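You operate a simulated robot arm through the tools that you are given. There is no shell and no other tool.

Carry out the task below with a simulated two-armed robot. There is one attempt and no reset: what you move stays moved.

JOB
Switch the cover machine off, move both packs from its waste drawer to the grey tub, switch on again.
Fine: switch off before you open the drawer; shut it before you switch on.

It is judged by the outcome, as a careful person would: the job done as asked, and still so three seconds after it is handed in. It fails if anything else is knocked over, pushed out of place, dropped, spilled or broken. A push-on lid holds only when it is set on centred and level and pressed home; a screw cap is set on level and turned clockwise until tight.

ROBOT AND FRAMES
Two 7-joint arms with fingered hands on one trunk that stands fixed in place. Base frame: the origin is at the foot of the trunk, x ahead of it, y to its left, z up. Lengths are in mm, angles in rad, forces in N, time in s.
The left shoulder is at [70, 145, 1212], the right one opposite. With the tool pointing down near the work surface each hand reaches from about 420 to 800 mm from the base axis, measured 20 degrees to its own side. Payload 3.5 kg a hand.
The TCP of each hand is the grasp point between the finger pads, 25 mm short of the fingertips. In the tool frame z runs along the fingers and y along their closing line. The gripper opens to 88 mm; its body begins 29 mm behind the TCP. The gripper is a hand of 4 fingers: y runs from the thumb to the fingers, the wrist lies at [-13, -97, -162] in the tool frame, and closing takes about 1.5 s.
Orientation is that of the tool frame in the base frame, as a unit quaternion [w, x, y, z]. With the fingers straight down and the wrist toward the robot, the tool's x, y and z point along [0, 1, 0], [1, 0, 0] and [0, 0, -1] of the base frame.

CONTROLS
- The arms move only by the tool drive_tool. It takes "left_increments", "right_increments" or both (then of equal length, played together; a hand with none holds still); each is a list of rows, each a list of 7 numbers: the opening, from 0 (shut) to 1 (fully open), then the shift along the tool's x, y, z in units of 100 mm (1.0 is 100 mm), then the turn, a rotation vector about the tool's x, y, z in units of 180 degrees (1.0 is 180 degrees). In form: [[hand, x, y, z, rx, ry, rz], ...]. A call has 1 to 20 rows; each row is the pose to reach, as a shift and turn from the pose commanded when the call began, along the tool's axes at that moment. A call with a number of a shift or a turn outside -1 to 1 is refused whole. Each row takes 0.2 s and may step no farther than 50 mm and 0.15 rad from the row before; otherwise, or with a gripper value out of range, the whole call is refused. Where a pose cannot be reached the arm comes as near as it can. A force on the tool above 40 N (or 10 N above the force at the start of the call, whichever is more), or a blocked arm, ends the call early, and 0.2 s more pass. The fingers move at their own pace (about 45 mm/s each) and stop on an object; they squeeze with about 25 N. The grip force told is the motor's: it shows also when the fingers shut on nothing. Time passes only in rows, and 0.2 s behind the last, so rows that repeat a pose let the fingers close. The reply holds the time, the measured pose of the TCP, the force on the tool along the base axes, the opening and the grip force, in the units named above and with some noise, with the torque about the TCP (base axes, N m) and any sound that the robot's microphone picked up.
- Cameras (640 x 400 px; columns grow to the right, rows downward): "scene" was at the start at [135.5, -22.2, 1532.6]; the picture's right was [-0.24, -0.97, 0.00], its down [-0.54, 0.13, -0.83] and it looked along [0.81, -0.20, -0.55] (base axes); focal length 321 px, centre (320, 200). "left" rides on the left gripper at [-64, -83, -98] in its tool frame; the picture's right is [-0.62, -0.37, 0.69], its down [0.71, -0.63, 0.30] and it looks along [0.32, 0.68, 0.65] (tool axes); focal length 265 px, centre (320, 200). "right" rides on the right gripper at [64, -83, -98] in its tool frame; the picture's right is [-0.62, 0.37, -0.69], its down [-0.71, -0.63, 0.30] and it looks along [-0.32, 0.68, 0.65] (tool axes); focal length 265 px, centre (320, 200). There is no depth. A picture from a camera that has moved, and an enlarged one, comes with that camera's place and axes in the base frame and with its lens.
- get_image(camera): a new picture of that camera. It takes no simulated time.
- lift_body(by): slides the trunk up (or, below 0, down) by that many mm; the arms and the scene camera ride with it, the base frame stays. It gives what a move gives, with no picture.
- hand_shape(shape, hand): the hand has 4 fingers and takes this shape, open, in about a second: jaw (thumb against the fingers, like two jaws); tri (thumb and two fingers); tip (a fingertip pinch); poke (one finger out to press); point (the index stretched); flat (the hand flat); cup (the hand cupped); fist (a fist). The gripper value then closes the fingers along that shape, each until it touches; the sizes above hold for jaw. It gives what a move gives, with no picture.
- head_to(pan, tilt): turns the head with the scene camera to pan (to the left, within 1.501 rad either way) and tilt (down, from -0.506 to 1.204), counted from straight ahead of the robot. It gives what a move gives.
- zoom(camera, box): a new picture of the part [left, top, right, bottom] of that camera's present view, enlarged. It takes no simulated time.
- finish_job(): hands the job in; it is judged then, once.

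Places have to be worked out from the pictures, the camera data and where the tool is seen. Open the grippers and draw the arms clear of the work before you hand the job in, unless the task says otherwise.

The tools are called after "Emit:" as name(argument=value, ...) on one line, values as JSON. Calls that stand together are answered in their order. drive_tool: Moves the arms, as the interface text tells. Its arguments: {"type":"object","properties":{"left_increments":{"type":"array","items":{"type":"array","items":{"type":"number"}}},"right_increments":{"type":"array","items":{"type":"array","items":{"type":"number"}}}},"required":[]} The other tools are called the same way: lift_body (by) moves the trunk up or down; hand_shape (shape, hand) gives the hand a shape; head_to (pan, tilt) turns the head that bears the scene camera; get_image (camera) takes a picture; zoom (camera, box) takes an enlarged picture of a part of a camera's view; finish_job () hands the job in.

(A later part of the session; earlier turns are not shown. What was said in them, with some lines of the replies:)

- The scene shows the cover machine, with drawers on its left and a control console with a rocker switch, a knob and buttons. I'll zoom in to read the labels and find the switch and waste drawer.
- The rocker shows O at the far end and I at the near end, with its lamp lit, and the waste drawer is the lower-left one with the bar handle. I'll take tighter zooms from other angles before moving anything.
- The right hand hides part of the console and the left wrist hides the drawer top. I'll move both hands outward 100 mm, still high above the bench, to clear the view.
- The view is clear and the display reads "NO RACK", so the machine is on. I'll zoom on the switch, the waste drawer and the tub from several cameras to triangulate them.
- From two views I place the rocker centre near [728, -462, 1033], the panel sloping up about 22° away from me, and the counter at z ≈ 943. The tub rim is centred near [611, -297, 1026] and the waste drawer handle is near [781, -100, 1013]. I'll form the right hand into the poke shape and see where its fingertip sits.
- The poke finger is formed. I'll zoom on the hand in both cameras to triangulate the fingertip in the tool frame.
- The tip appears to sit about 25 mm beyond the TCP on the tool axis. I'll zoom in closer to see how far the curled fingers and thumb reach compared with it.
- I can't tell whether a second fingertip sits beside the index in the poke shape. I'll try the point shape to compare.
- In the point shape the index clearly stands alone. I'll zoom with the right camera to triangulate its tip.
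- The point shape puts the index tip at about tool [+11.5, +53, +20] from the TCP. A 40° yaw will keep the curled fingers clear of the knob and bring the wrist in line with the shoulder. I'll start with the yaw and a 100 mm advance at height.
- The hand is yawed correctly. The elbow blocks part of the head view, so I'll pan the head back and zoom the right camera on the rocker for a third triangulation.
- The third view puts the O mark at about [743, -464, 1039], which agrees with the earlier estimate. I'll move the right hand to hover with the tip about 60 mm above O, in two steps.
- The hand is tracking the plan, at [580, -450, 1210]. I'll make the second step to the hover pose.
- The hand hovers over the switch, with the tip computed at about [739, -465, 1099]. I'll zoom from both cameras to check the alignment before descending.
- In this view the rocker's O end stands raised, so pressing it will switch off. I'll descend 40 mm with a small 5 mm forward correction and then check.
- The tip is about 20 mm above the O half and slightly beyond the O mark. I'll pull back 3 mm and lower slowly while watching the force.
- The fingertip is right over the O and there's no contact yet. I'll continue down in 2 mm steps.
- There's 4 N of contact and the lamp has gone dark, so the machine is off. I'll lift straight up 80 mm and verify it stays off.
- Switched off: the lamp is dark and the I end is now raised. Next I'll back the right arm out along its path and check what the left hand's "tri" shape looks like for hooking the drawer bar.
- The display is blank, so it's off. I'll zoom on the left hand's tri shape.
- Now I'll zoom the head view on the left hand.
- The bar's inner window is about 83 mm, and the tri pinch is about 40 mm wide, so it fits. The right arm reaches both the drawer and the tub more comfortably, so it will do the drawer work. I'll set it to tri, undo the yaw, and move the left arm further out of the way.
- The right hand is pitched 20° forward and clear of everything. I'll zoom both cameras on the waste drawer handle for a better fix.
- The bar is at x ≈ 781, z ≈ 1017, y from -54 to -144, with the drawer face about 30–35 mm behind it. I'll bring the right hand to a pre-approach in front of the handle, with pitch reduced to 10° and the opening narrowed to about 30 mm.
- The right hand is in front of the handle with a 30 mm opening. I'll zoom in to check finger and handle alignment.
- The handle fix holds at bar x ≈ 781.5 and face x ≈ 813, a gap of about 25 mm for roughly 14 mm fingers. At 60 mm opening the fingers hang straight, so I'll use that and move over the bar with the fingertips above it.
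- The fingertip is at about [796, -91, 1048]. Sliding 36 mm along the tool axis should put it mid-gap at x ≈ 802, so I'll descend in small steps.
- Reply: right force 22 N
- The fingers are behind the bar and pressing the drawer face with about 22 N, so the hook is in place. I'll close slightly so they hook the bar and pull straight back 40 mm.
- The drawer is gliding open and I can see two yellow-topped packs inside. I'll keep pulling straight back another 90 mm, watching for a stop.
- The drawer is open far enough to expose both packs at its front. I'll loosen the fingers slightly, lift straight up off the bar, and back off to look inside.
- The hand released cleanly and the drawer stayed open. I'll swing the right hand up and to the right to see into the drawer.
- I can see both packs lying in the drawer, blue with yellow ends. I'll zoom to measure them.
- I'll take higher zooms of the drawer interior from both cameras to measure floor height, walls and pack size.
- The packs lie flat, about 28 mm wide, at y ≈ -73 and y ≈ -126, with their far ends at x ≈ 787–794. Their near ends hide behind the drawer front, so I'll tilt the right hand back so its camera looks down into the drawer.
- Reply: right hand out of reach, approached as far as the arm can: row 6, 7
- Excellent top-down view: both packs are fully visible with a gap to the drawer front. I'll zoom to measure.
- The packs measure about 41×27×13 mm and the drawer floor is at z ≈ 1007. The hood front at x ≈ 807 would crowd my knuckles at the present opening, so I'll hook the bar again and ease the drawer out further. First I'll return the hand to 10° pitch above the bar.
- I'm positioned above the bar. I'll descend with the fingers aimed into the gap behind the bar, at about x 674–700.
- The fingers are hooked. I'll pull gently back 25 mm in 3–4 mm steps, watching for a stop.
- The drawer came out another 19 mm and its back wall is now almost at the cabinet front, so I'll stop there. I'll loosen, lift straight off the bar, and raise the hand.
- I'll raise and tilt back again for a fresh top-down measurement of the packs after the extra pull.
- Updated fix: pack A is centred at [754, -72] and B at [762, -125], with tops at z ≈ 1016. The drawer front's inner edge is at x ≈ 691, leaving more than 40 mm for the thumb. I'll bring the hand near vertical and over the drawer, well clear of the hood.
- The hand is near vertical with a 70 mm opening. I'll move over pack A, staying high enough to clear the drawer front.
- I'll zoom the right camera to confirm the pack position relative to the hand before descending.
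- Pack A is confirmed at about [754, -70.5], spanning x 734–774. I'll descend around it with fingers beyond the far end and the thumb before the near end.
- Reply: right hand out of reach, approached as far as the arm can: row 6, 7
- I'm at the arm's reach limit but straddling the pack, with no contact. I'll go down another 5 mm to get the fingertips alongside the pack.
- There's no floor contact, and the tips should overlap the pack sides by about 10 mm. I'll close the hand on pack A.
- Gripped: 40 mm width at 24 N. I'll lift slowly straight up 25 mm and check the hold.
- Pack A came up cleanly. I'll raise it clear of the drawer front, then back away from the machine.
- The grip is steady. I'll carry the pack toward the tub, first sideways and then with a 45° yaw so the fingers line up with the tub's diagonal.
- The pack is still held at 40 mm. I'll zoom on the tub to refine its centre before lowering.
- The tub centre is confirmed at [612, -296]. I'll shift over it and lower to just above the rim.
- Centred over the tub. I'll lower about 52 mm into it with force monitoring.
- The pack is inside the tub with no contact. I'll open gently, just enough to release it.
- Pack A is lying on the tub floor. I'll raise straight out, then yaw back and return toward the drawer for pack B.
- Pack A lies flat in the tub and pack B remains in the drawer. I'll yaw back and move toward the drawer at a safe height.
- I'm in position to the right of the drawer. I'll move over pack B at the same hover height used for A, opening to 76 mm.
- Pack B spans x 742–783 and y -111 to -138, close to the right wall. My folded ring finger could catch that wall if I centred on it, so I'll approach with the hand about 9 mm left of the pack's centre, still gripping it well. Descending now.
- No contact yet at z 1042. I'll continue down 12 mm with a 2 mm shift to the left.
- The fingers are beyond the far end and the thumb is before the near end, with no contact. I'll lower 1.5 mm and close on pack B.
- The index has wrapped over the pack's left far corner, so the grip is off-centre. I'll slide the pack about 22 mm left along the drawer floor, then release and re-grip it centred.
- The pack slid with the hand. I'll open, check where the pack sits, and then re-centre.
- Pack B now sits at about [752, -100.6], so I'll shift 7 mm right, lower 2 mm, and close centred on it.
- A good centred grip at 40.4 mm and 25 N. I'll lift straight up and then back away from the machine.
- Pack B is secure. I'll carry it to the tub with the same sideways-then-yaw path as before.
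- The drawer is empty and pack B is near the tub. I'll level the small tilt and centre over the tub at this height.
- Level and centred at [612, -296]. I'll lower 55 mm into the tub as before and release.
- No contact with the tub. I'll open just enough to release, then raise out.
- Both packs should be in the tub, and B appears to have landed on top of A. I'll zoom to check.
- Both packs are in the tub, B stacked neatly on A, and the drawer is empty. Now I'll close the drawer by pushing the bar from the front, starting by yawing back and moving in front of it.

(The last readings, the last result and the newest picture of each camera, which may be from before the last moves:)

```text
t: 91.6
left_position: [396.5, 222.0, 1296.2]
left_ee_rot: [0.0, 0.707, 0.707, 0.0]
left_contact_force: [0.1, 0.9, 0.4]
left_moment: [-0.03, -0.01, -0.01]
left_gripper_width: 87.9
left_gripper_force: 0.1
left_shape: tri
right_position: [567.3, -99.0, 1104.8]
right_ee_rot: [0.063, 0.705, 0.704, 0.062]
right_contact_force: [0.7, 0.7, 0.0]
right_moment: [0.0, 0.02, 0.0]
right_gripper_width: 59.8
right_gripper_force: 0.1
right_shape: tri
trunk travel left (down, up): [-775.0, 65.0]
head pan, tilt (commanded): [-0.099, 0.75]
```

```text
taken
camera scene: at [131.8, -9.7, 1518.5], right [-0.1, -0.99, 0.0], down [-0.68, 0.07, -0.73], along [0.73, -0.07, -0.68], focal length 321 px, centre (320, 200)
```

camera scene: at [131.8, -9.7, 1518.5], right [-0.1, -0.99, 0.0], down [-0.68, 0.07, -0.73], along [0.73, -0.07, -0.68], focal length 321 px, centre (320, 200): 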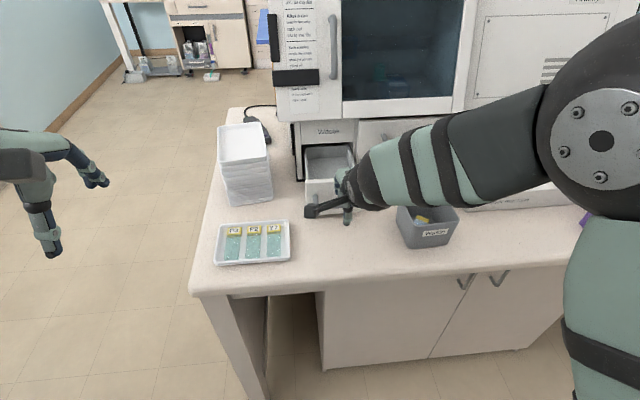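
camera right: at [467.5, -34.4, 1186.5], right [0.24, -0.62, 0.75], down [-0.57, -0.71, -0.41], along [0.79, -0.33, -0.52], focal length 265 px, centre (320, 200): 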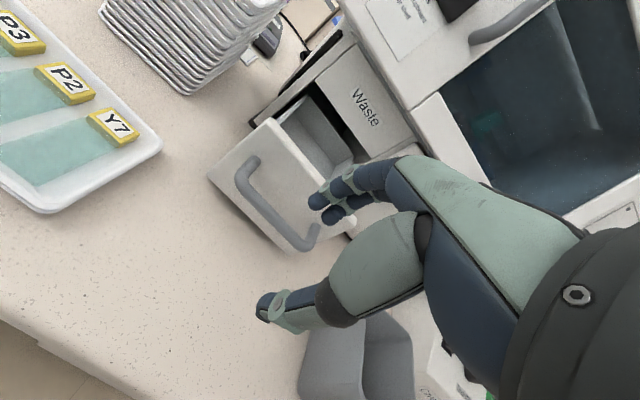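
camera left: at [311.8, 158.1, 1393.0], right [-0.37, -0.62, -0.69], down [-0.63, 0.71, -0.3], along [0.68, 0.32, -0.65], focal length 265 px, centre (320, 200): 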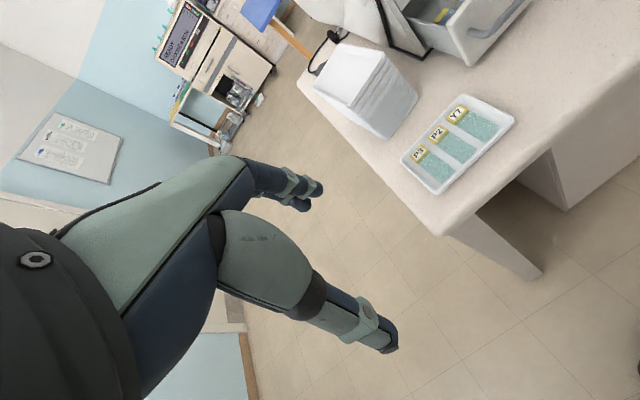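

I'm in front of the drawer with the fingers straight. I'll lower to bar height just short of the bar.

Emit:
drive_tool(right_increments=[[0.68, 0, 0, 0.2, 0, 0, 0], [0.68, 0, 0, 0.4, 0, 0, 0], [0.68, 0, 0.02, 0.6, 0, 0, 0], [0.68, 0, 0.03, 0.75, 0, 0, 0], [0.68, 0, 0.03, 0.81, 0, 0, 0], [0.68, 0, 0.03, 0.81, 0, 0, 0]])

Emit:
get_image(camera="right")

Emit:
zoom(camera="scene", box=[280, 130, 480, 270])

```text
t: 93.0
left_position: [395.7, 222.2, 1295.6]
left_ee_rot: [0.0, 0.707, 0.707, 0.0]
left_contact_force: [-0.1, 0.0, -0.2]
left_moment: [-0.01, -0.02, 0.03]
left_gripper_width: 87.5
left_gripper_force: 0.1
left_shape: tri
right_position: [586.0, -99.8, 1027.4]
right_ee_rot: [0.063, 0.704, 0.704, 0.061]
right_contact_force: [-0.6, -0.4, -0.2]
right_moment: [-0.02, -0.03, 0.01]
right_gripper_width: 59.4
right_gripper_force: 0.1
right_shape: tri
trunk travel left (down, up): [-775.0, 65.0]
head pan, tilt (commanded): [-0.099, 0.75]
```

```text
taken
camera right: at [484.9, -35.1, 1107.6], right [0.24, -0.62, 0.75], down [-0.57, -0.72, -0.41], along [0.79, -0.33, -0.52], focal length 265 px, centre (320, 200)
```

right: 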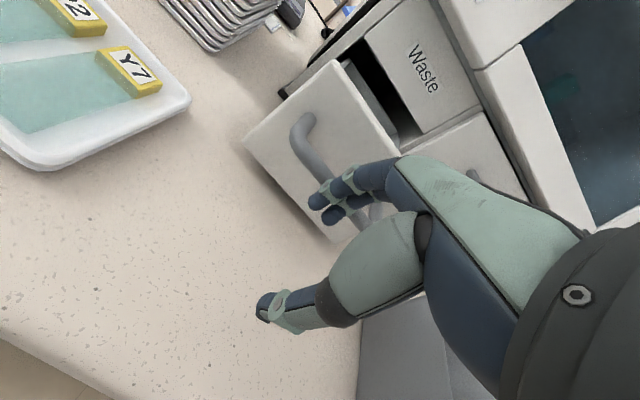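

```text
2.86 times, centred on (380, 200) of scene
camera zoom: at [131.6, -9.1, 1518.5], right [-0.1, -0.99, 0.0], down [-0.68, 0.07, -0.73], along [0.73, -0.07, -0.68], focal length 918 px, centre (149, 200)
```

zoom: 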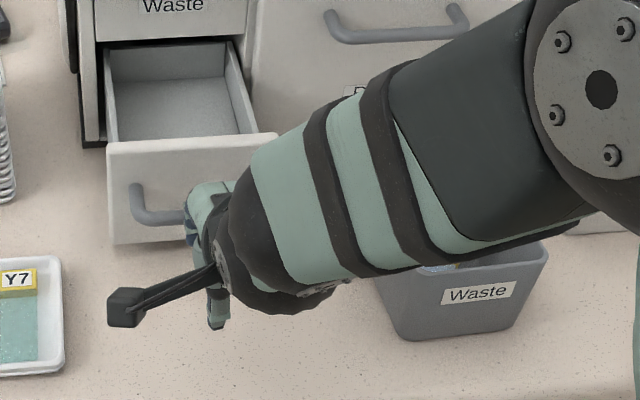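

The fingers are just short of the bar, at mid-width. I'll push forward in +x with 8 mm steps.

Emit:
drive_tool(right_increments=[[0.68, 0, 0.08, 0.014, 0, 0, 0], [0.68, 0, 0.16, 0.028, 0, 0, 0], [0.68, 0, 0.24, 0.042, 0, 0, 0], [0.68, 0, 0.32, 0.057, 0, 0, 0], [0.68, 0, 0.4, 0.071, 0, 0, 0], [0.68, 0, 0.48, 0.085, 0, 0, 0], [0.68, 0, 0.56, 0.099, 0, 0, 0], [0.68, 0, 0.64, 0.113, 0, 0, 0], [0.68, 0, 0.72, 0.127, 0, 0, 0], [0.68, 0, 0.8, 0.141, 0, 0, 0]])

Emit:
get_image(camera="right")

Emit:
zoom(camera="scene", box=[280, 110, 480, 250])

```text
t: 95.2
left_position: [396.0, 222.2, 1295.9]
left_ee_rot: [0.001, 0.707, 0.708, -0.001]
left_contact_force: [-0.2, -0.3, 0.4]
left_moment: [0.01, -0.02, 0.02]
left_gripper_width: 87.7
left_gripper_force: 0.0
left_shape: tri
right_position: [665.9, -100.9, 1027.0]
right_ee_rot: [0.063, 0.704, 0.704, 0.062]
right_contact_force: [0.0, 0.4, 0.9]
right_moment: [-0.02, -0.04, -0.01]
right_gripper_width: 59.0
right_gripper_force: 0.1
right_shape: tri
trunk travel left (down, up): [-775.0, 65.0]
head pan, tilt (commanded): [-0.099, 0.75]
```

```text
taken
camera right: at [565.8, -35.2, 1108.3], right [0.24, -0.62, 0.75], down [-0.57, -0.72, -0.41], along [0.79, -0.33, -0.52], focal length 265 px, centre (320, 200)
```

right: 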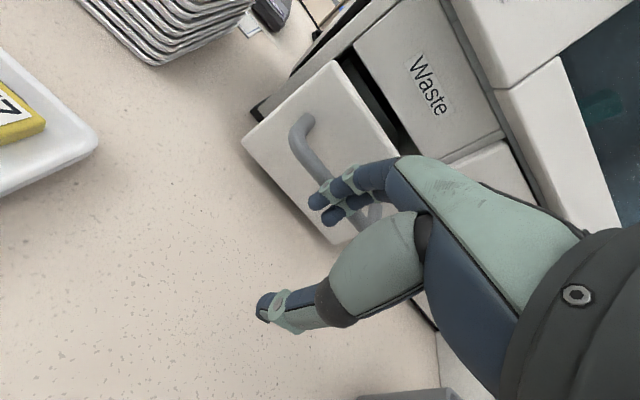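

```text
2.86 times, centred on (380, 180) of scene
camera zoom: at [131.7, -9.2, 1518.5], right [-0.1, -0.99, 0.0], down [-0.68, 0.07, -0.73], along [0.73, -0.07, -0.68], focal length 918 px, centre (149, 257)
```

zoom: 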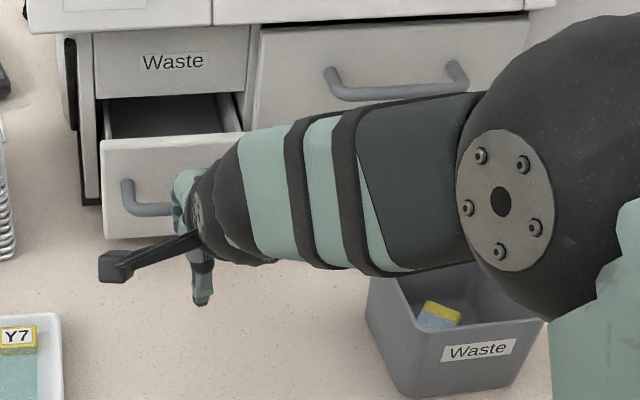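

The drawer is sliding in smoothly with almost no force. I'll push another 60 mm.

Emit:
drive_tool(right_increments=[[0.68, 0, 0.07, 0.012, 0, 0, 0], [0.68, 0, 0.14, 0.025, 0, 0, 0], [0.68, 0, 0.21, 0.037, 0, 0, 0], [0.68, 0, 0.28, 0.049, 0, 0, 0], [0.68, 0, 0.35, 0.062, 0, 0, 0], [0.68, 0, 0.42, 0.074, 0, 0, 0], [0.68, 0, 0.49, 0.087, 0, 0, 0], [0.68, 0, 0.55, 0.097, 0, 0, 0], [0.68, 0, 0.59, 0.104, 0, 0, 0]])

Emit:
get_image(camera="right")

Emit:
zoom(camera="scene", box=[280, 100, 420, 210])

```text
t: 97.2
left_position: [391.6, 221.7, 1296.2]
left_ee_rot: [0.0, 0.707, 0.707, 0.0]
left_contact_force: [-0.6, -0.1, 0.9]
left_moment: [0.02, 0.01, -0.01]
left_gripper_width: 87.9
left_gripper_force: 0.0
left_shape: tri
right_position: [722.6, -100.7, 1029.2]
right_ee_rot: [0.063, 0.704, 0.704, 0.063]
right_contact_force: [-8.1, 0.5, 2.6]
right_moment: [-0.06, -0.11, -0.08]
right_gripper_width: 56.4
right_gripper_force: 0.1
right_shape: tri
trunk travel left (down, up): [-775.0, 65.0]
head pan, tilt (commanded): [-0.099, 0.75]
```

```text
taken
camera right: at [622.5, -35.5, 1109.8], right [0.24, -0.62, 0.75], down [-0.57, -0.72, -0.41], along [0.79, -0.33, -0.52], focal length 265 px, centre (320, 200)
```

right: 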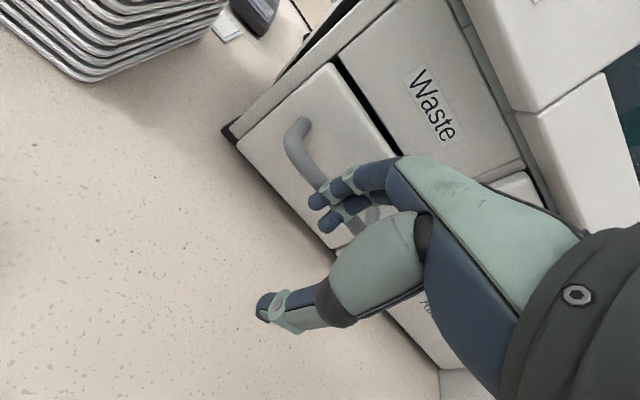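

```text
3.64 times, centred on (350, 155) of scene
camera zoom: at [128.6, -9.1, 1518.8], right [-0.1, -0.99, 0.0], down [-0.68, 0.07, -0.73], along [0.73, -0.07, -0.68], focal length 1168 px, centre (211, 364)
```

zoom: 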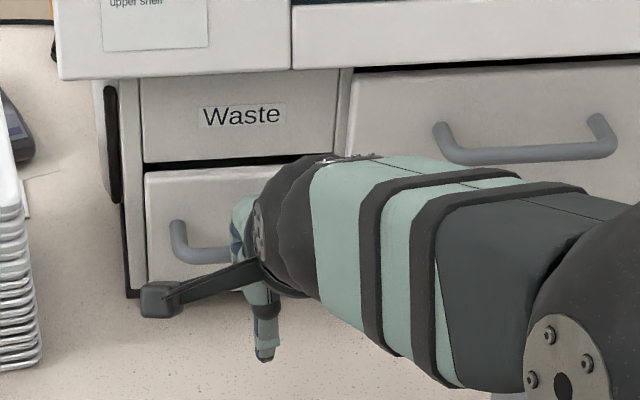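

An 8 N back-force shows the drawer has reached its stop. I'll push about 4 mm more to make sure it's fully home, then back off.

Emit:
drive_tool(right_increments=[[0.68, 0, 0.02, 0.004, 0, 0, 0], [0.68, 0, 0.04, 0.007, 0, 0, 0], [0.68, 0, 0.06, 0.01, 0, 0, 0]])

Emit:
drive_tool(right_increments=[[0.68, 0, -0.1, -0.018, 0, 0, 0], [0.68, 0, -0.25, -0.044, 0, 0, 0], [0.68, 0, -0.45, -0.08, 0, 0, 0], [0.68, 0, -0.65, -0.12, 0, 0, 0], [0.68, 0, -0.8, -0.3, 0, 0, 0], [0.68, 0, -0.9, -0.55, 0, 0, 0], [0.68, 0, -0.95, -0.8, 0, 0, 0]])

Emit:
get_image(camera="right")

Emit:
zoom(camera="scene", box=[280, 100, 420, 210])

```text
t: 98.0
left_position: [390.3, 222.5, 1297.4]
left_ee_rot: [0.002, 0.707, 0.707, 0.001]
left_contact_force: [0.6, 0.1, 0.9]
left_moment: [-0.02, -0.01, 0.01]
left_gripper_width: 87.5
left_gripper_force: 0.0
left_shape: tri
right_position: [726.5, -99.0, 1030.3]
right_ee_rot: [0.063, 0.704, 0.705, 0.062]
right_contact_force: [-17.6, -0.6, 5.9]
right_moment: [-0.04, -0.12, -0.1]
right_gripper_width: 52.7
right_gripper_force: 0.1
right_shape: tri
trunk travel left (down, up): [-775.0, 65.0]
head pan, tilt (commanded): [-0.099, 0.75]
```

```text
t: 99.6
left_position: [395.8, 221.9, 1295.6]
left_ee_rot: [0.001, 0.707, 0.707, 0.001]
left_contact_force: [-1.2, -0.3, 0.3]
left_moment: [0.02, 0.02, 0.05]
left_gripper_width: 87.6
left_gripper_force: 0.0
left_shape: tri
right_position: [623.9, -99.2, 1090.4]
right_ee_rot: [0.063, 0.704, 0.704, 0.062]
right_contact_force: [0.1, -0.1, -0.1]
right_moment: [0.01, 0.01, -0.01]
right_gripper_width: 59.6
right_gripper_force: 0.1
right_shape: tri
trunk travel left (down, up): [-775.0, 65.0]
head pan, tilt (commanded): [-0.099, 0.75]
```

```text
taken
camera right: at [522.8, -34.1, 1171.2], right [0.24, -0.62, 0.75], down [-0.57, -0.72, -0.41], along [0.79, -0.33, -0.52], focal length 265 px, centre (320, 200)
```

right: 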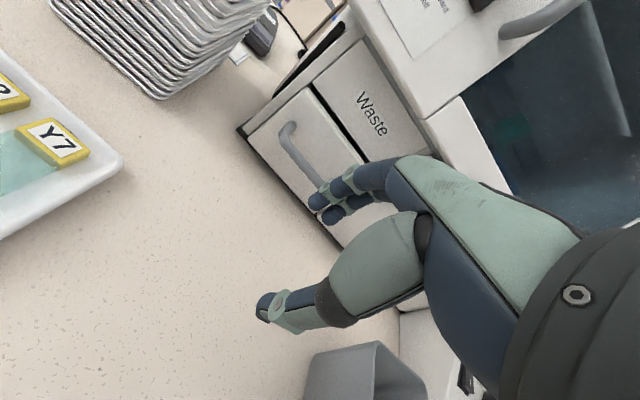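

```text
3.64 times, centred on (350, 155) of scene
camera zoom: at [130.6, -9.1, 1518.5], right [-0.1, -0.99, 0.0], down [-0.68, 0.07, -0.73], along [0.73, -0.07, -0.68], focal length 1168 px, centre (211, 364)
```

zoom: 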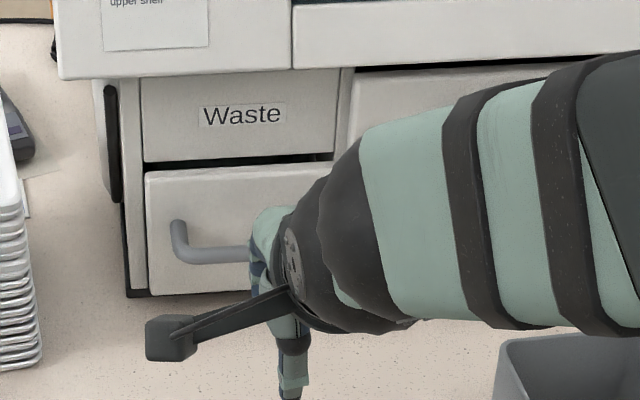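

The extra push only raised the force, so the drawer is fully home. I'll retreat up and right, level the hand, and then compare the drawer with its original closed look.

Emit:
drive_tool(right_increments=[[0.68, -0.1, -0.1, -0.2, 0.01, 0, 0], [0.68, -0.25, -0.2, -0.4, 0.02, 0, 0], [0.68, -0.4, -0.3, -0.6, 0.03, 0, 0], [0.68, -0.6, -0.4, -0.8, 0.045, 0, 0], [0.68, -0.9, -0.44, -0.94, 0.0556, 0, 0]])

Emit:
drive_tool(right_increments=[[0.68, -0.2, -0.1, -0.1, 0, 0, 0.037], [0.68, -0.4, -0.2, -0.2, 0, 0, 0.074], [0.68, -0.6, -0.3, -0.3, 0, 0, 0.111], [0.68, -0.8, -0.4, -0.4, 0, 0, 0.148], [0.68, -0.95, -0.5, -0.5, 0, 0, 0.185], [0.68, -1.0, -0.5, -0.6, 0, 0, 0.2222]])

Emit:
hand_shape(hand="right", shape="point")

Emit:
head_to(pan=-0.241, tilt=0.586)

Emit:
get_image(camera="scene")

Emit:
zoom(camera="scene", box=[240, 170, 336, 250])

```text
t: 100.8
left_position: [395.2, 220.2, 1295.8]
left_ee_rot: [0.0, 0.707, 0.707, 0.001]
left_contact_force: [0.0, 0.0, 0.5]
left_moment: [0.03, 0.02, -0.03]
left_gripper_width: 87.6
left_gripper_force: 0.0
left_shape: tri
right_position: [562.9, -189.5, 1174.3]
right_ee_rot: [0.0, 0.706, 0.708, 0.001]
right_contact_force: [0.2, 0.4, 0.2]
right_moment: [-0.01, -0.03, 0.03]
right_gripper_width: 59.5
right_gripper_force: 0.1
right_shape: tri
trunk travel left (down, up): [-775.0, 65.0]
head pan, tilt (commanded): [-0.099, 0.75]
```

```text
t: 102.2
left_position: [398.1, 223.0, 1295.4]
left_ee_rot: [0.0, 0.707, 0.707, 0.0]
left_contact_force: [-0.7, 0.7, 0.0]
left_moment: [0.0, -0.02, -0.02]
left_gripper_width: 87.7
left_gripper_force: 0.1
left_shape: tri
right_position: [516.3, -289.2, 1234.0]
right_ee_rot: [0.002, 0.907, 0.422, -0.001]
right_contact_force: [-0.8, 0.9, 0.3]
right_moment: [-0.01, -0.03, -0.02]
right_gripper_width: 59.5
right_gripper_force: 0.2
right_shape: tri
trunk travel left (down, up): [-775.0, 65.0]
head pan, tilt (commanded): [-0.099, 0.75]
```

```text
t: 103.1
left_position: [395.7, 223.1, 1295.3]
left_ee_rot: [0.0, 0.707, 0.707, 0.0]
left_contact_force: [0.0, 0.3, -0.3]
left_moment: [-0.02, 0.02, 0.01]
left_gripper_width: 87.7
left_gripper_force: 0.1
left_shape: tri
right_position: [514.7, -289.6, 1234.3]
right_ee_rot: [0.0, 0.906, 0.423, 0.0]
right_contact_force: [-0.7, 0.0, -0.8]
right_moment: [-0.01, 0.02, 0.01]
right_gripper_width: 80.6
right_gripper_force: 0.0
right_shape: point
trunk travel left (down, up): [-775.0, 65.0]
head pan, tilt (commanded): [-0.099, 0.75]
```

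```text
t: 103.8
left_position: [396.8, 222.1, 1295.8]
left_ee_rot: [0.0, 0.707, 0.707, 0.001]
left_contact_force: [-0.5, -0.5, 0.6]
left_moment: [0.02, 0.02, 0.01]
left_gripper_width: 87.6
left_gripper_force: 0.0
left_shape: tri
right_position: [516.1, -289.2, 1233.7]
right_ee_rot: [0.0, 0.906, 0.422, 0.001]
right_contact_force: [-0.3, 0.4, -0.7]
right_moment: [0.04, 0.04, -0.02]
right_gripper_width: 80.5
right_gripper_force: 0.1
right_shape: point
trunk travel left (down, up): [-775.0, 65.0]
head pan, tilt (commanded): [-0.241, 0.586]
```

```text
taken
camera scene: at [135.4, -22.1, 1532.5], right [-0.24, -0.97, 0.0], down [-0.54, 0.13, -0.83], along [0.81, -0.2, -0.55], focal length 321 px, centre (320, 200)
```

scene: 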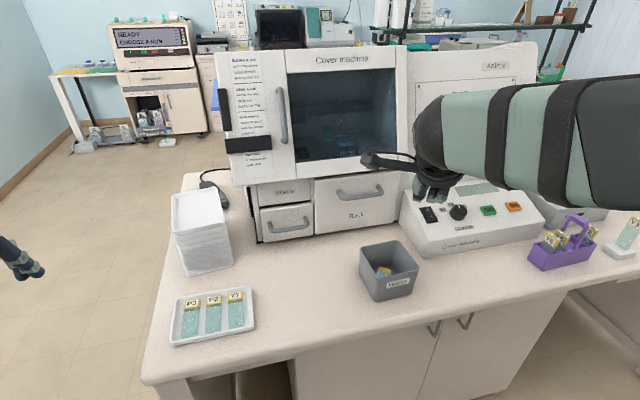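

```text
5.00 times, centred on (288, 210) of scene
camera zoom: at [135.4, -22.1, 1532.5], right [-0.24, -0.97, 0.0], down [-0.54, 0.13, -0.83], along [0.81, -0.2, -0.55], focal length 1606 px, centre (480, 150)
```

zoom: 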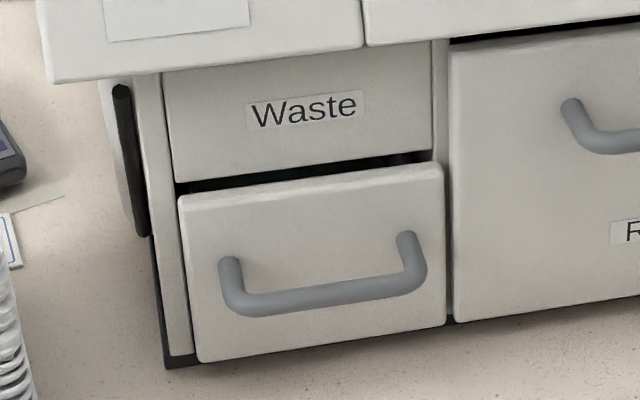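

The drawer matches its original closed appearance. The right hand is back in point shape, so I'll advance toward the switch with gripper value 0 as before and check the finger form.

Emit:
drive_tool(right_increments=[[0, -0.1, 0.2, -0.1, 0, 0, 0], [0, -0.2, 0.4, -0.2, 0, 0, 0], [0, -0.3, 0.6, -0.2, 0, 0, 0], [0, -0.4, 0.8, -0.2, 0, 0, 0], [0, -0.5, 1.0, -0.2, 0, 0, 0], [0, -0.5, 1.0, -0.2, 0, 0, 0], [0, -0.5, 1.0, -0.2, 0, 0, 0]])

Emit:
get_image(camera="right")

Emit:
get_image(camera="scene")

```text
t: 105.5
left_position: [396.0, 223.0, 1295.0]
left_ee_rot: [0.0, 0.707, 0.707, -0.001]
left_contact_force: [-0.3, 0.7, 0.1]
left_moment: [0.01, 0.0, -0.02]
left_gripper_width: 87.8
left_gripper_force: 0.0
left_shape: tri
right_position: [559.7, -392.0, 1254.9]
right_ee_rot: [0.001, 0.906, 0.423, 0.001]
right_contact_force: [-0.5, -0.1, 0.8]
right_moment: [0.01, 0.0, -0.01]
right_gripper_width: 80.9
right_gripper_force: 0.1
right_shape: point
trunk travel left (down, up): [-775.0, 65.0]
head pan, tilt (commanded): [-0.241, 0.586]
```

```text
taken
camera right: at [535.9, -288.9, 1352.5], right [-0.12, -0.71, 0.69], down [-0.94, -0.14, -0.31], along [0.32, -0.69, -0.65], focal length 265 px, centre (320, 200)
```

right: 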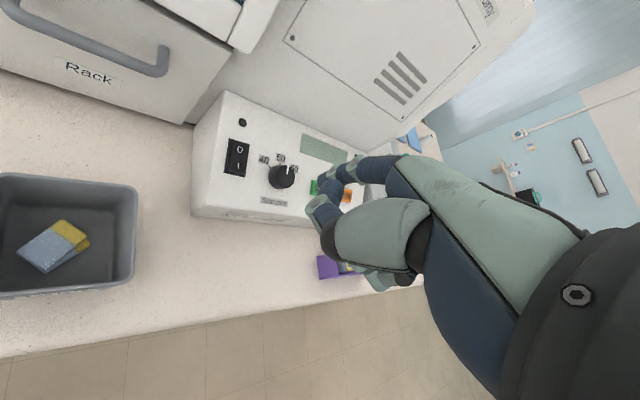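

```text
taken
camera scene: at [135.2, -21.8, 1532.6], right [-0.24, -0.97, 0.0], down [-0.54, 0.13, -0.83], along [0.81, -0.2, -0.55], focal length 321 px, centre (320, 200)
```

scene: 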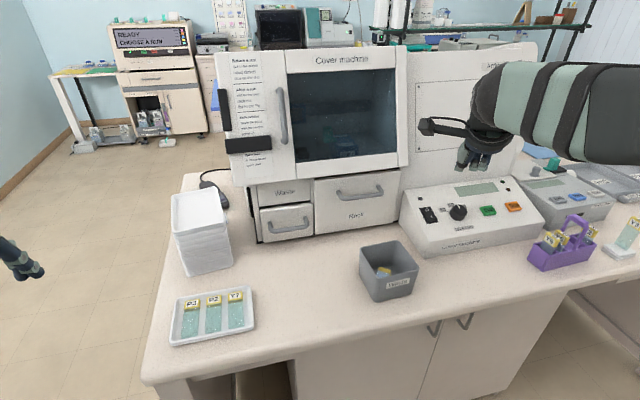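

The point shape looks the same as before. The switch's I end is now the raised one, and I estimate it at about [715, -465]. I'll move to a hover above it in two steps.

Emit:
drive_tool(right_increments=[[0, 0.04, 0.14, 0.18, 0, 0, 0], [0, 0.08, 0.28, 0.37, 0, 0, 0], [0, 0.12, 0.42, 0.56, 0, 0, 0], [0, 0.164, 0.5625, 0.745, 0, 0, 0]])

Emit:
drive_tool(right_increments=[[0, 0.04, 0.14, 0.18, 0, 0, 0], [0, 0.08, 0.28, 0.37, 0, 0, 0], [0, 0.12, 0.42, 0.56, 0, 0, 0], [0, 0.164, 0.5625, 0.745, 0, 0, 0], [0, 0.164, 0.5625, 0.745, 0, 0, 0]])

Emit:
get_image(camera="right")

Emit:
zoom(camera="right", box=[230, 120, 390, 250])

Emit:
zoom(camera="scene", box=[380, 150, 508, 250])

```text
t: 106.5
left_position: [396.9, 223.1, 1294.7]
left_ee_rot: [-0.001, 0.707, 0.707, -0.001]
left_contact_force: [-0.1, 0.2, 0.2]
left_moment: [0.01, -0.01, 0.0]
left_gripper_width: 87.4
left_gripper_force: 0.0
left_shape: tri
right_position: [614.5, -416.0, 1178.3]
right_ee_rot: [0.0, 0.906, 0.423, 0.001]
right_contact_force: [-0.3, 0.0, -0.5]
right_moment: [0.02, 0.0, 0.02]
right_gripper_width: 80.5
right_gripper_force: 0.1
right_shape: point
trunk travel left (down, up): [-775.0, 65.0]
head pan, tilt (commanded): [-0.241, 0.586]
```

```text
t: 107.7
left_position: [396.2, 222.2, 1295.2]
left_ee_rot: [-0.001, 0.708, 0.706, -0.001]
left_contact_force: [-0.7, 0.3, -0.4]
left_moment: [0.01, -0.04, -0.01]
left_gripper_width: 87.4
left_gripper_force: 0.1
left_shape: tri
right_position: [666.0, -439.3, 1107.3]
right_ee_rot: [0.002, 0.906, 0.422, 0.0]
right_contact_force: [0.5, -0.3, -0.4]
right_moment: [0.0, 0.01, 0.0]
right_gripper_width: 80.6
right_gripper_force: 0.0
right_shape: point
trunk travel left (down, up): [-775.0, 65.0]
head pan, tilt (commanded): [-0.241, 0.586]
```

```text
taken
camera right: at [642.6, -335.5, 1204.9], right [-0.12, -0.71, 0.69], down [-0.94, -0.14, -0.31], along [0.32, -0.69, -0.65], focal length 265 px, centre (320, 200)
```

right: 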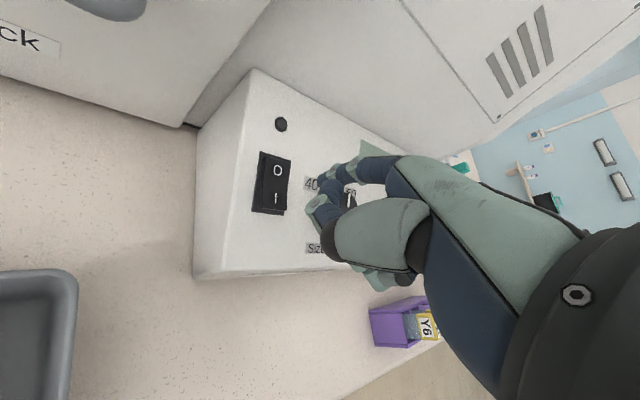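

```text
3.08 times, centred on (310, 185) of right
camera zoom: at [642.6, -335.5, 1204.9], right [-0.12, -0.71, 0.69], down [-0.94, -0.14, -0.31], along [0.32, -0.69, -0.65], focal length 817 px, centre (351, 246)
```

zoom: 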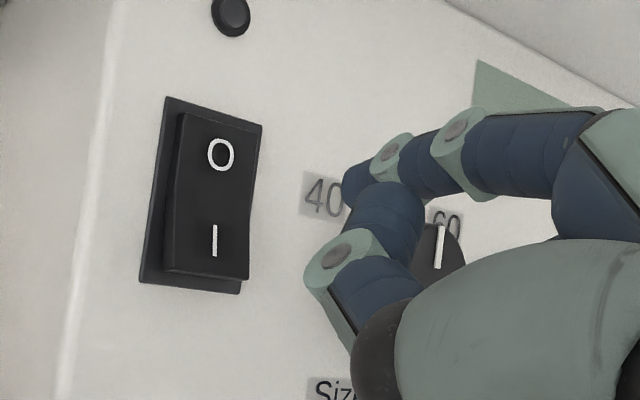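

```text
4.00 times, centred on (444, 200) of scene
camera zoom: at [135.3, -22.0, 1532.6], right [-0.24, -0.97, 0.0], down [-0.54, 0.13, -0.83], along [0.81, -0.2, -0.55], focal length 1285 px, centre (-176, 200)
```

zoom: 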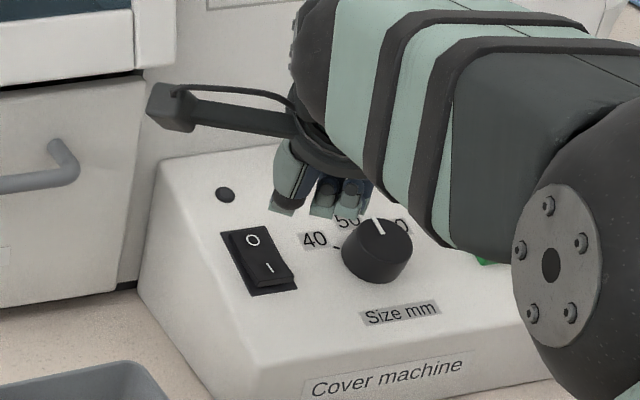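

The tip is computed at [714, -464.6], about 7 mm nearer than the I mark. I'll shift 3 mm forward, descend 40 mm, and check again.

Emit:
drive_tool(right_increments=[[0, 0.019, 0.023, 0.1, 0, 0, 0], [0, 0.019, 0.023, 0.2, 0, 0, 0], [0, 0.019, 0.023, 0.3, 0, 0, 0], [0, 0.019, 0.023, 0.4, 0, 0, 0], [0, 0.019, 0.023, 0.4, 0, 0, 0]])

Emit:
zoom(camera="right", box=[230, 120, 390, 250])

Emit:
zoom(camera="scene", box=[400, 170, 480, 230])

```text
t: 108.8
left_position: [396.1, 223.3, 1295.1]
left_ee_rot: [0.001, 0.707, 0.707, 0.001]
left_contact_force: [0.2, -0.7, 0.0]
left_moment: [0.02, 0.04, -0.03]
left_gripper_width: 87.5
left_gripper_force: 0.0
left_shape: tri
right_position: [669.1, -439.6, 1065.1]
right_ee_rot: [0.0, 0.906, 0.423, 0.001]
right_contact_force: [-0.5, 0.4, 0.5]
right_moment: [0.01, -0.03, -0.03]
right_gripper_width: 80.4
right_gripper_force: 0.1
right_shape: point
trunk travel left (down, up): [-775.0, 65.0]
head pan, tilt (commanded): [-0.241, 0.586]
```

```text
3.08 times, centred on (310, 185) of right
camera zoom: at [645.4, -335.9, 1162.9], right [-0.12, -0.71, 0.69], down [-0.94, -0.14, -0.31], along [0.32, -0.69, -0.65], focal length 817 px, centre (351, 246)
```

zoom: 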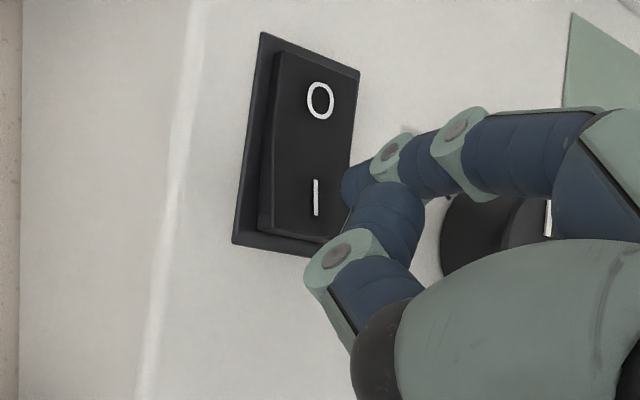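

```text
6.67 times, centred on (440, 200) of scene
camera zoom: at [135.4, -22.0, 1532.6], right [-0.24, -0.97, 0.0], down [-0.54, 0.13, -0.83], along [0.81, -0.2, -0.55], focal length 2142 px, centre (-480, 200)
```

zoom: 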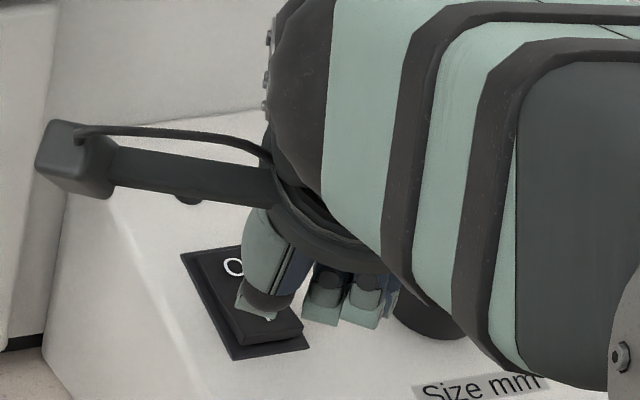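

Good alignment, with the tip just on the near side of the I mark. I'll lower 12 mm, then continue in 2 mm steps watching force and lamp.

Emit:
drive_tool(right_increments=[[0, 0, 0, 0.03, 0, 0, 0], [0, 0, 0, 0.06, 0, 0, 0], [0, 0, 0, 0.09, 0, 0, 0], [0, 0, 0, 0.12, 0, 0, 0]])

Emit:
drive_tool(right_increments=[[0, 0, 0, 0.02, 0, 0, 0], [0, 0, 0, 0.04, 0, 0, 0], [0, 0, 0, 0.06, 0, 0, 0], [0, 0, 0, 0.06, 0, 0, 0]])

Emit:
zoom(camera="right", box=[230, 80, 390, 250])

```text
t: 109.8
left_position: [396.1, 223.2, 1295.7]
left_ee_rot: [0.0, 0.707, 0.708, 0.0]
left_contact_force: [1.0, 0.2, 0.0]
left_moment: [-0.01, 0.04, 0.03]
left_gripper_width: 87.6
left_gripper_force: 0.0
left_shape: tri
right_position: [670.0, -439.0, 1054.5]
right_ee_rot: [0.001, 0.906, 0.423, 0.001]
right_contact_force: [0.2, -0.8, 0.1]
right_moment: [-0.02, -0.02, 0.04]
right_gripper_width: 80.7
right_gripper_force: 0.0
right_shape: point
trunk travel left (down, up): [-775.0, 65.0]
head pan, tilt (commanded): [-0.241, 0.586]
```

```text
t: 110.8
left_position: [394.6, 222.5, 1294.6]
left_ee_rot: [0.0, 0.707, 0.707, 0.0]
left_contact_force: [-0.2, -0.1, -0.5]
left_moment: [0.02, -0.01, 0.01]
left_gripper_width: 87.6
left_gripper_force: 0.1
left_shape: tri
right_position: [670.0, -438.1, 1049.6]
right_ee_rot: [0.002, 0.906, 0.423, 0.0]
right_contact_force: [-1.2, 0.5, 3.7]
right_moment: [-0.07, -0.15, 0.01]
right_gripper_width: 80.4
right_gripper_force: 0.1
right_shape: point
trunk travel left (down, up): [-775.0, 65.0]
head pan, tilt (commanded): [-0.241, 0.586]
```

```text
2.35 times, centred on (310, 165) of right
camera zoom: at [645.3, -335.4, 1146.6], right [-0.12, -0.71, 0.69], down [-0.94, -0.14, -0.31], along [0.32, -0.69, -0.65], focal length 624 px, centre (344, 282)
```

zoom: 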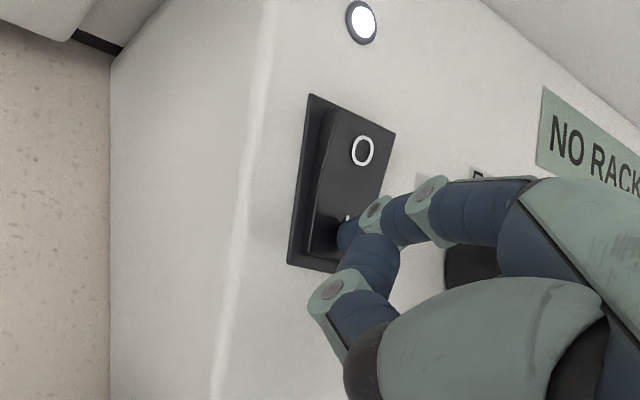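

The lamp is lit and the display reads "NO RACK" again, so the machine is on. I'll lift straight up, retreat along the same path, and confirm.

Emit:
drive_tool(right_increments=[[0, 0, 0, -0.1, 0, 0, 0], [0, 0, 0, -0.25, 0, 0, 0], [0, 0, 0, -0.45, 0, 0, 0], [0, 0, 0, -0.65, 0, 0, 0], [0, 0, 0, -0.85, 0, 0, 0]])

Emit:
drive_tool(right_increments=[[0, -0.16, -0.17, -0.16, 0, 0, 0], [0, -0.33, -0.34, -0.33, 0, 0, 0], [0, -0.49, -0.51, -0.5, 0, 0, 0], [0, -0.65, -0.68, -0.66, 0, 0, 0], [0, -0.82, -0.85, -0.82, 0, 0, 0]])

Emit:
drive_tool(right_increments=[[0, -0.2, -0.17, -0.1, 0, 0, 0], [0, -0.4, -0.34, -0.2, 0, 0, 0], [0, -0.6, -0.51, -0.3, 0, 0, 0], [0, -0.8, -0.68, -0.4, 0, 0, 0], [0, -1.0, -0.8, -0.4, 0, 0, 0]])

Emit:
hand_shape(hand="right", shape="jaw")

Emit:
get_image(camera="scene")

Emit:
zoom(camera="scene", box=[396, 170, 556, 270])

Emit:
zoom(camera="scene", box=[240, 170, 440, 310])

```text
t: 112.0
left_position: [396.4, 222.4, 1294.9]
left_ee_rot: [-0.001, 0.707, 0.707, 0.0]
left_contact_force: [0.7, 0.5, 0.1]
left_moment: [-0.03, 0.0, -0.04]
left_gripper_width: 87.4
left_gripper_force: 0.0
left_shape: tri
right_position: [668.3, -438.4, 1134.6]
right_ee_rot: [0.002, 0.906, 0.422, 0.001]
right_contact_force: [-0.5, -0.5, -0.3]
right_moment: [0.01, 0.0, 0.0]
right_gripper_width: 0.0
right_gripper_force: 0.1
right_shape: point
trunk travel left (down, up): [-775.0, 65.0]
head pan, tilt (commanded): [-0.241, 0.586]
```

```text
t: 113.2
left_position: [394.0, 223.2, 1295.8]
left_ee_rot: [0.0, 0.706, 0.708, 0.0]
left_contact_force: [-0.6, -0.3, 0.0]
left_moment: [0.0, -0.03, -0.01]
left_gripper_width: 87.7
left_gripper_force: 0.0
left_shape: tri
right_position: [547.8, -446.6, 1216.7]
right_ee_rot: [0.002, 0.907, 0.422, 0.0]
right_contact_force: [0.1, 0.3, 0.6]
right_moment: [-0.03, -0.02, 0.01]
right_gripper_width: 0.0
right_gripper_force: 0.0
right_shape: point
trunk travel left (down, up): [-775.0, 65.0]
head pan, tilt (commanded): [-0.241, 0.586]
```

```text
t: 114.5
left_position: [395.0, 221.6, 1297.0]
left_ee_rot: [0.001, 0.707, 0.707, 0.001]
left_contact_force: [-0.6, 0.4, -1.0]
left_moment: [0.02, 0.01, -0.02]
left_gripper_width: 87.8
left_gripper_force: 0.0
left_shape: tri
right_position: [424.3, -470.6, 1256.2]
right_ee_rot: [0.001, 0.906, 0.422, 0.002]
right_contact_force: [-0.6, 0.1, -0.8]
right_moment: [0.03, -0.04, 0.0]
right_gripper_width: 0.0
right_gripper_force: 0.1
right_shape: point
trunk travel left (down, up): [-775.0, 65.0]
head pan, tilt (commanded): [-0.241, 0.586]
```

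```text
t: 115.3
left_position: [397.0, 221.9, 1294.8]
left_ee_rot: [0.0, 0.707, 0.707, 0.0]
left_contact_force: [-0.2, -0.7, -0.4]
left_moment: [-0.03, 0.0, 0.03]
left_gripper_width: 87.7
left_gripper_force: 0.2
left_shape: tri
right_position: [426.0, -469.4, 1256.0]
right_ee_rot: [0.0, 0.906, 0.423, 0.0]
right_contact_force: [0.3, -0.2, -0.1]
right_moment: [-0.02, -0.03, 0.02]
right_gripper_width: 87.8
right_gripper_force: 0.0
right_shape: jaw
trunk travel left (down, up): [-775.0, 65.0]
head pan, tilt (commanded): [-0.241, 0.586]
```

```text
taken
camera scene: at [135.8, -22.0, 1532.5], right [-0.24, -0.97, 0.0], down [-0.54, 0.13, -0.83], along [0.81, -0.2, -0.55], focal length 321 px, centre (320, 200)
```

scene: 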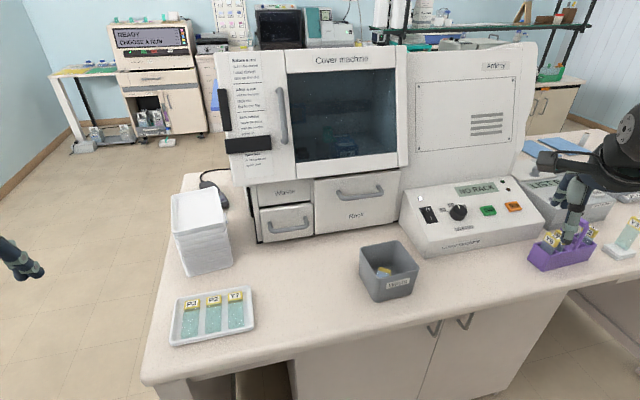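

```text
4.00 times, centred on (476, 220) of scene
camera zoom: at [135.8, -22.0, 1532.5], right [-0.24, -0.97, 0.0], down [-0.54, 0.13, -0.83], along [0.81, -0.2, -0.55], focal length 1285 px, centre (-304, 120)
```

zoom: 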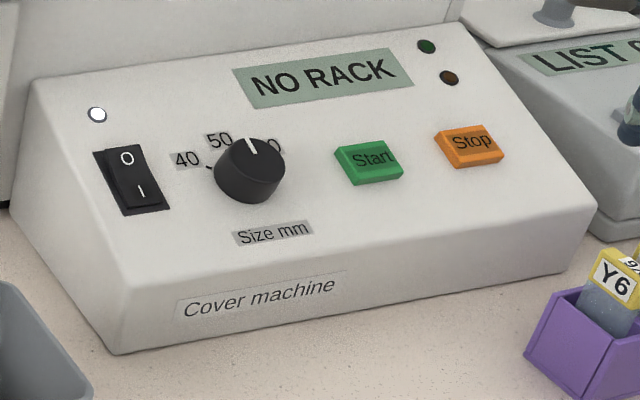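

```text
2.86 times, centred on (340, 240) of scene
camera zoom: at [135.8, -22.0, 1532.5], right [-0.24, -0.97, 0.0], down [-0.54, 0.13, -0.83], along [0.81, -0.2, -0.55], focal length 918 px, centre (263, 86)
```

zoom: 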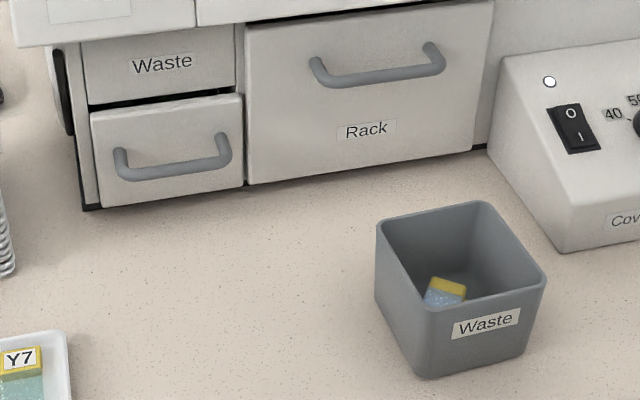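

Lamp lit, display reading "NO RACK", knob unchanged, drawer shut and both packs in the tub. Nothing else has moved, and both hands are open and clear of the work, so I'm handing the job in.

Emit:
finish_job()

```text
The job is handed in.
```

The cover machine was switched off and both packs were moved from its waste drawer to the grey tub. I shut the drawer before switching the machine back on.

- **Switch:** after the press on O the lamp went dark and the display blanked before I touched the drawer. After the press on I the lamp lit and the display showed "NO RACK" again, as at the start.
- **Packs:** both are in the tub, one stacked on the other. I released each about 30 to 40 mm above the tub floor.
- **Drawer:** it is empty and pushed fully home, matching its original closed position.

In the final pictures nothing else had been knocked over or moved, and the size dial was unchanged. Both hands are open and clear of the work.
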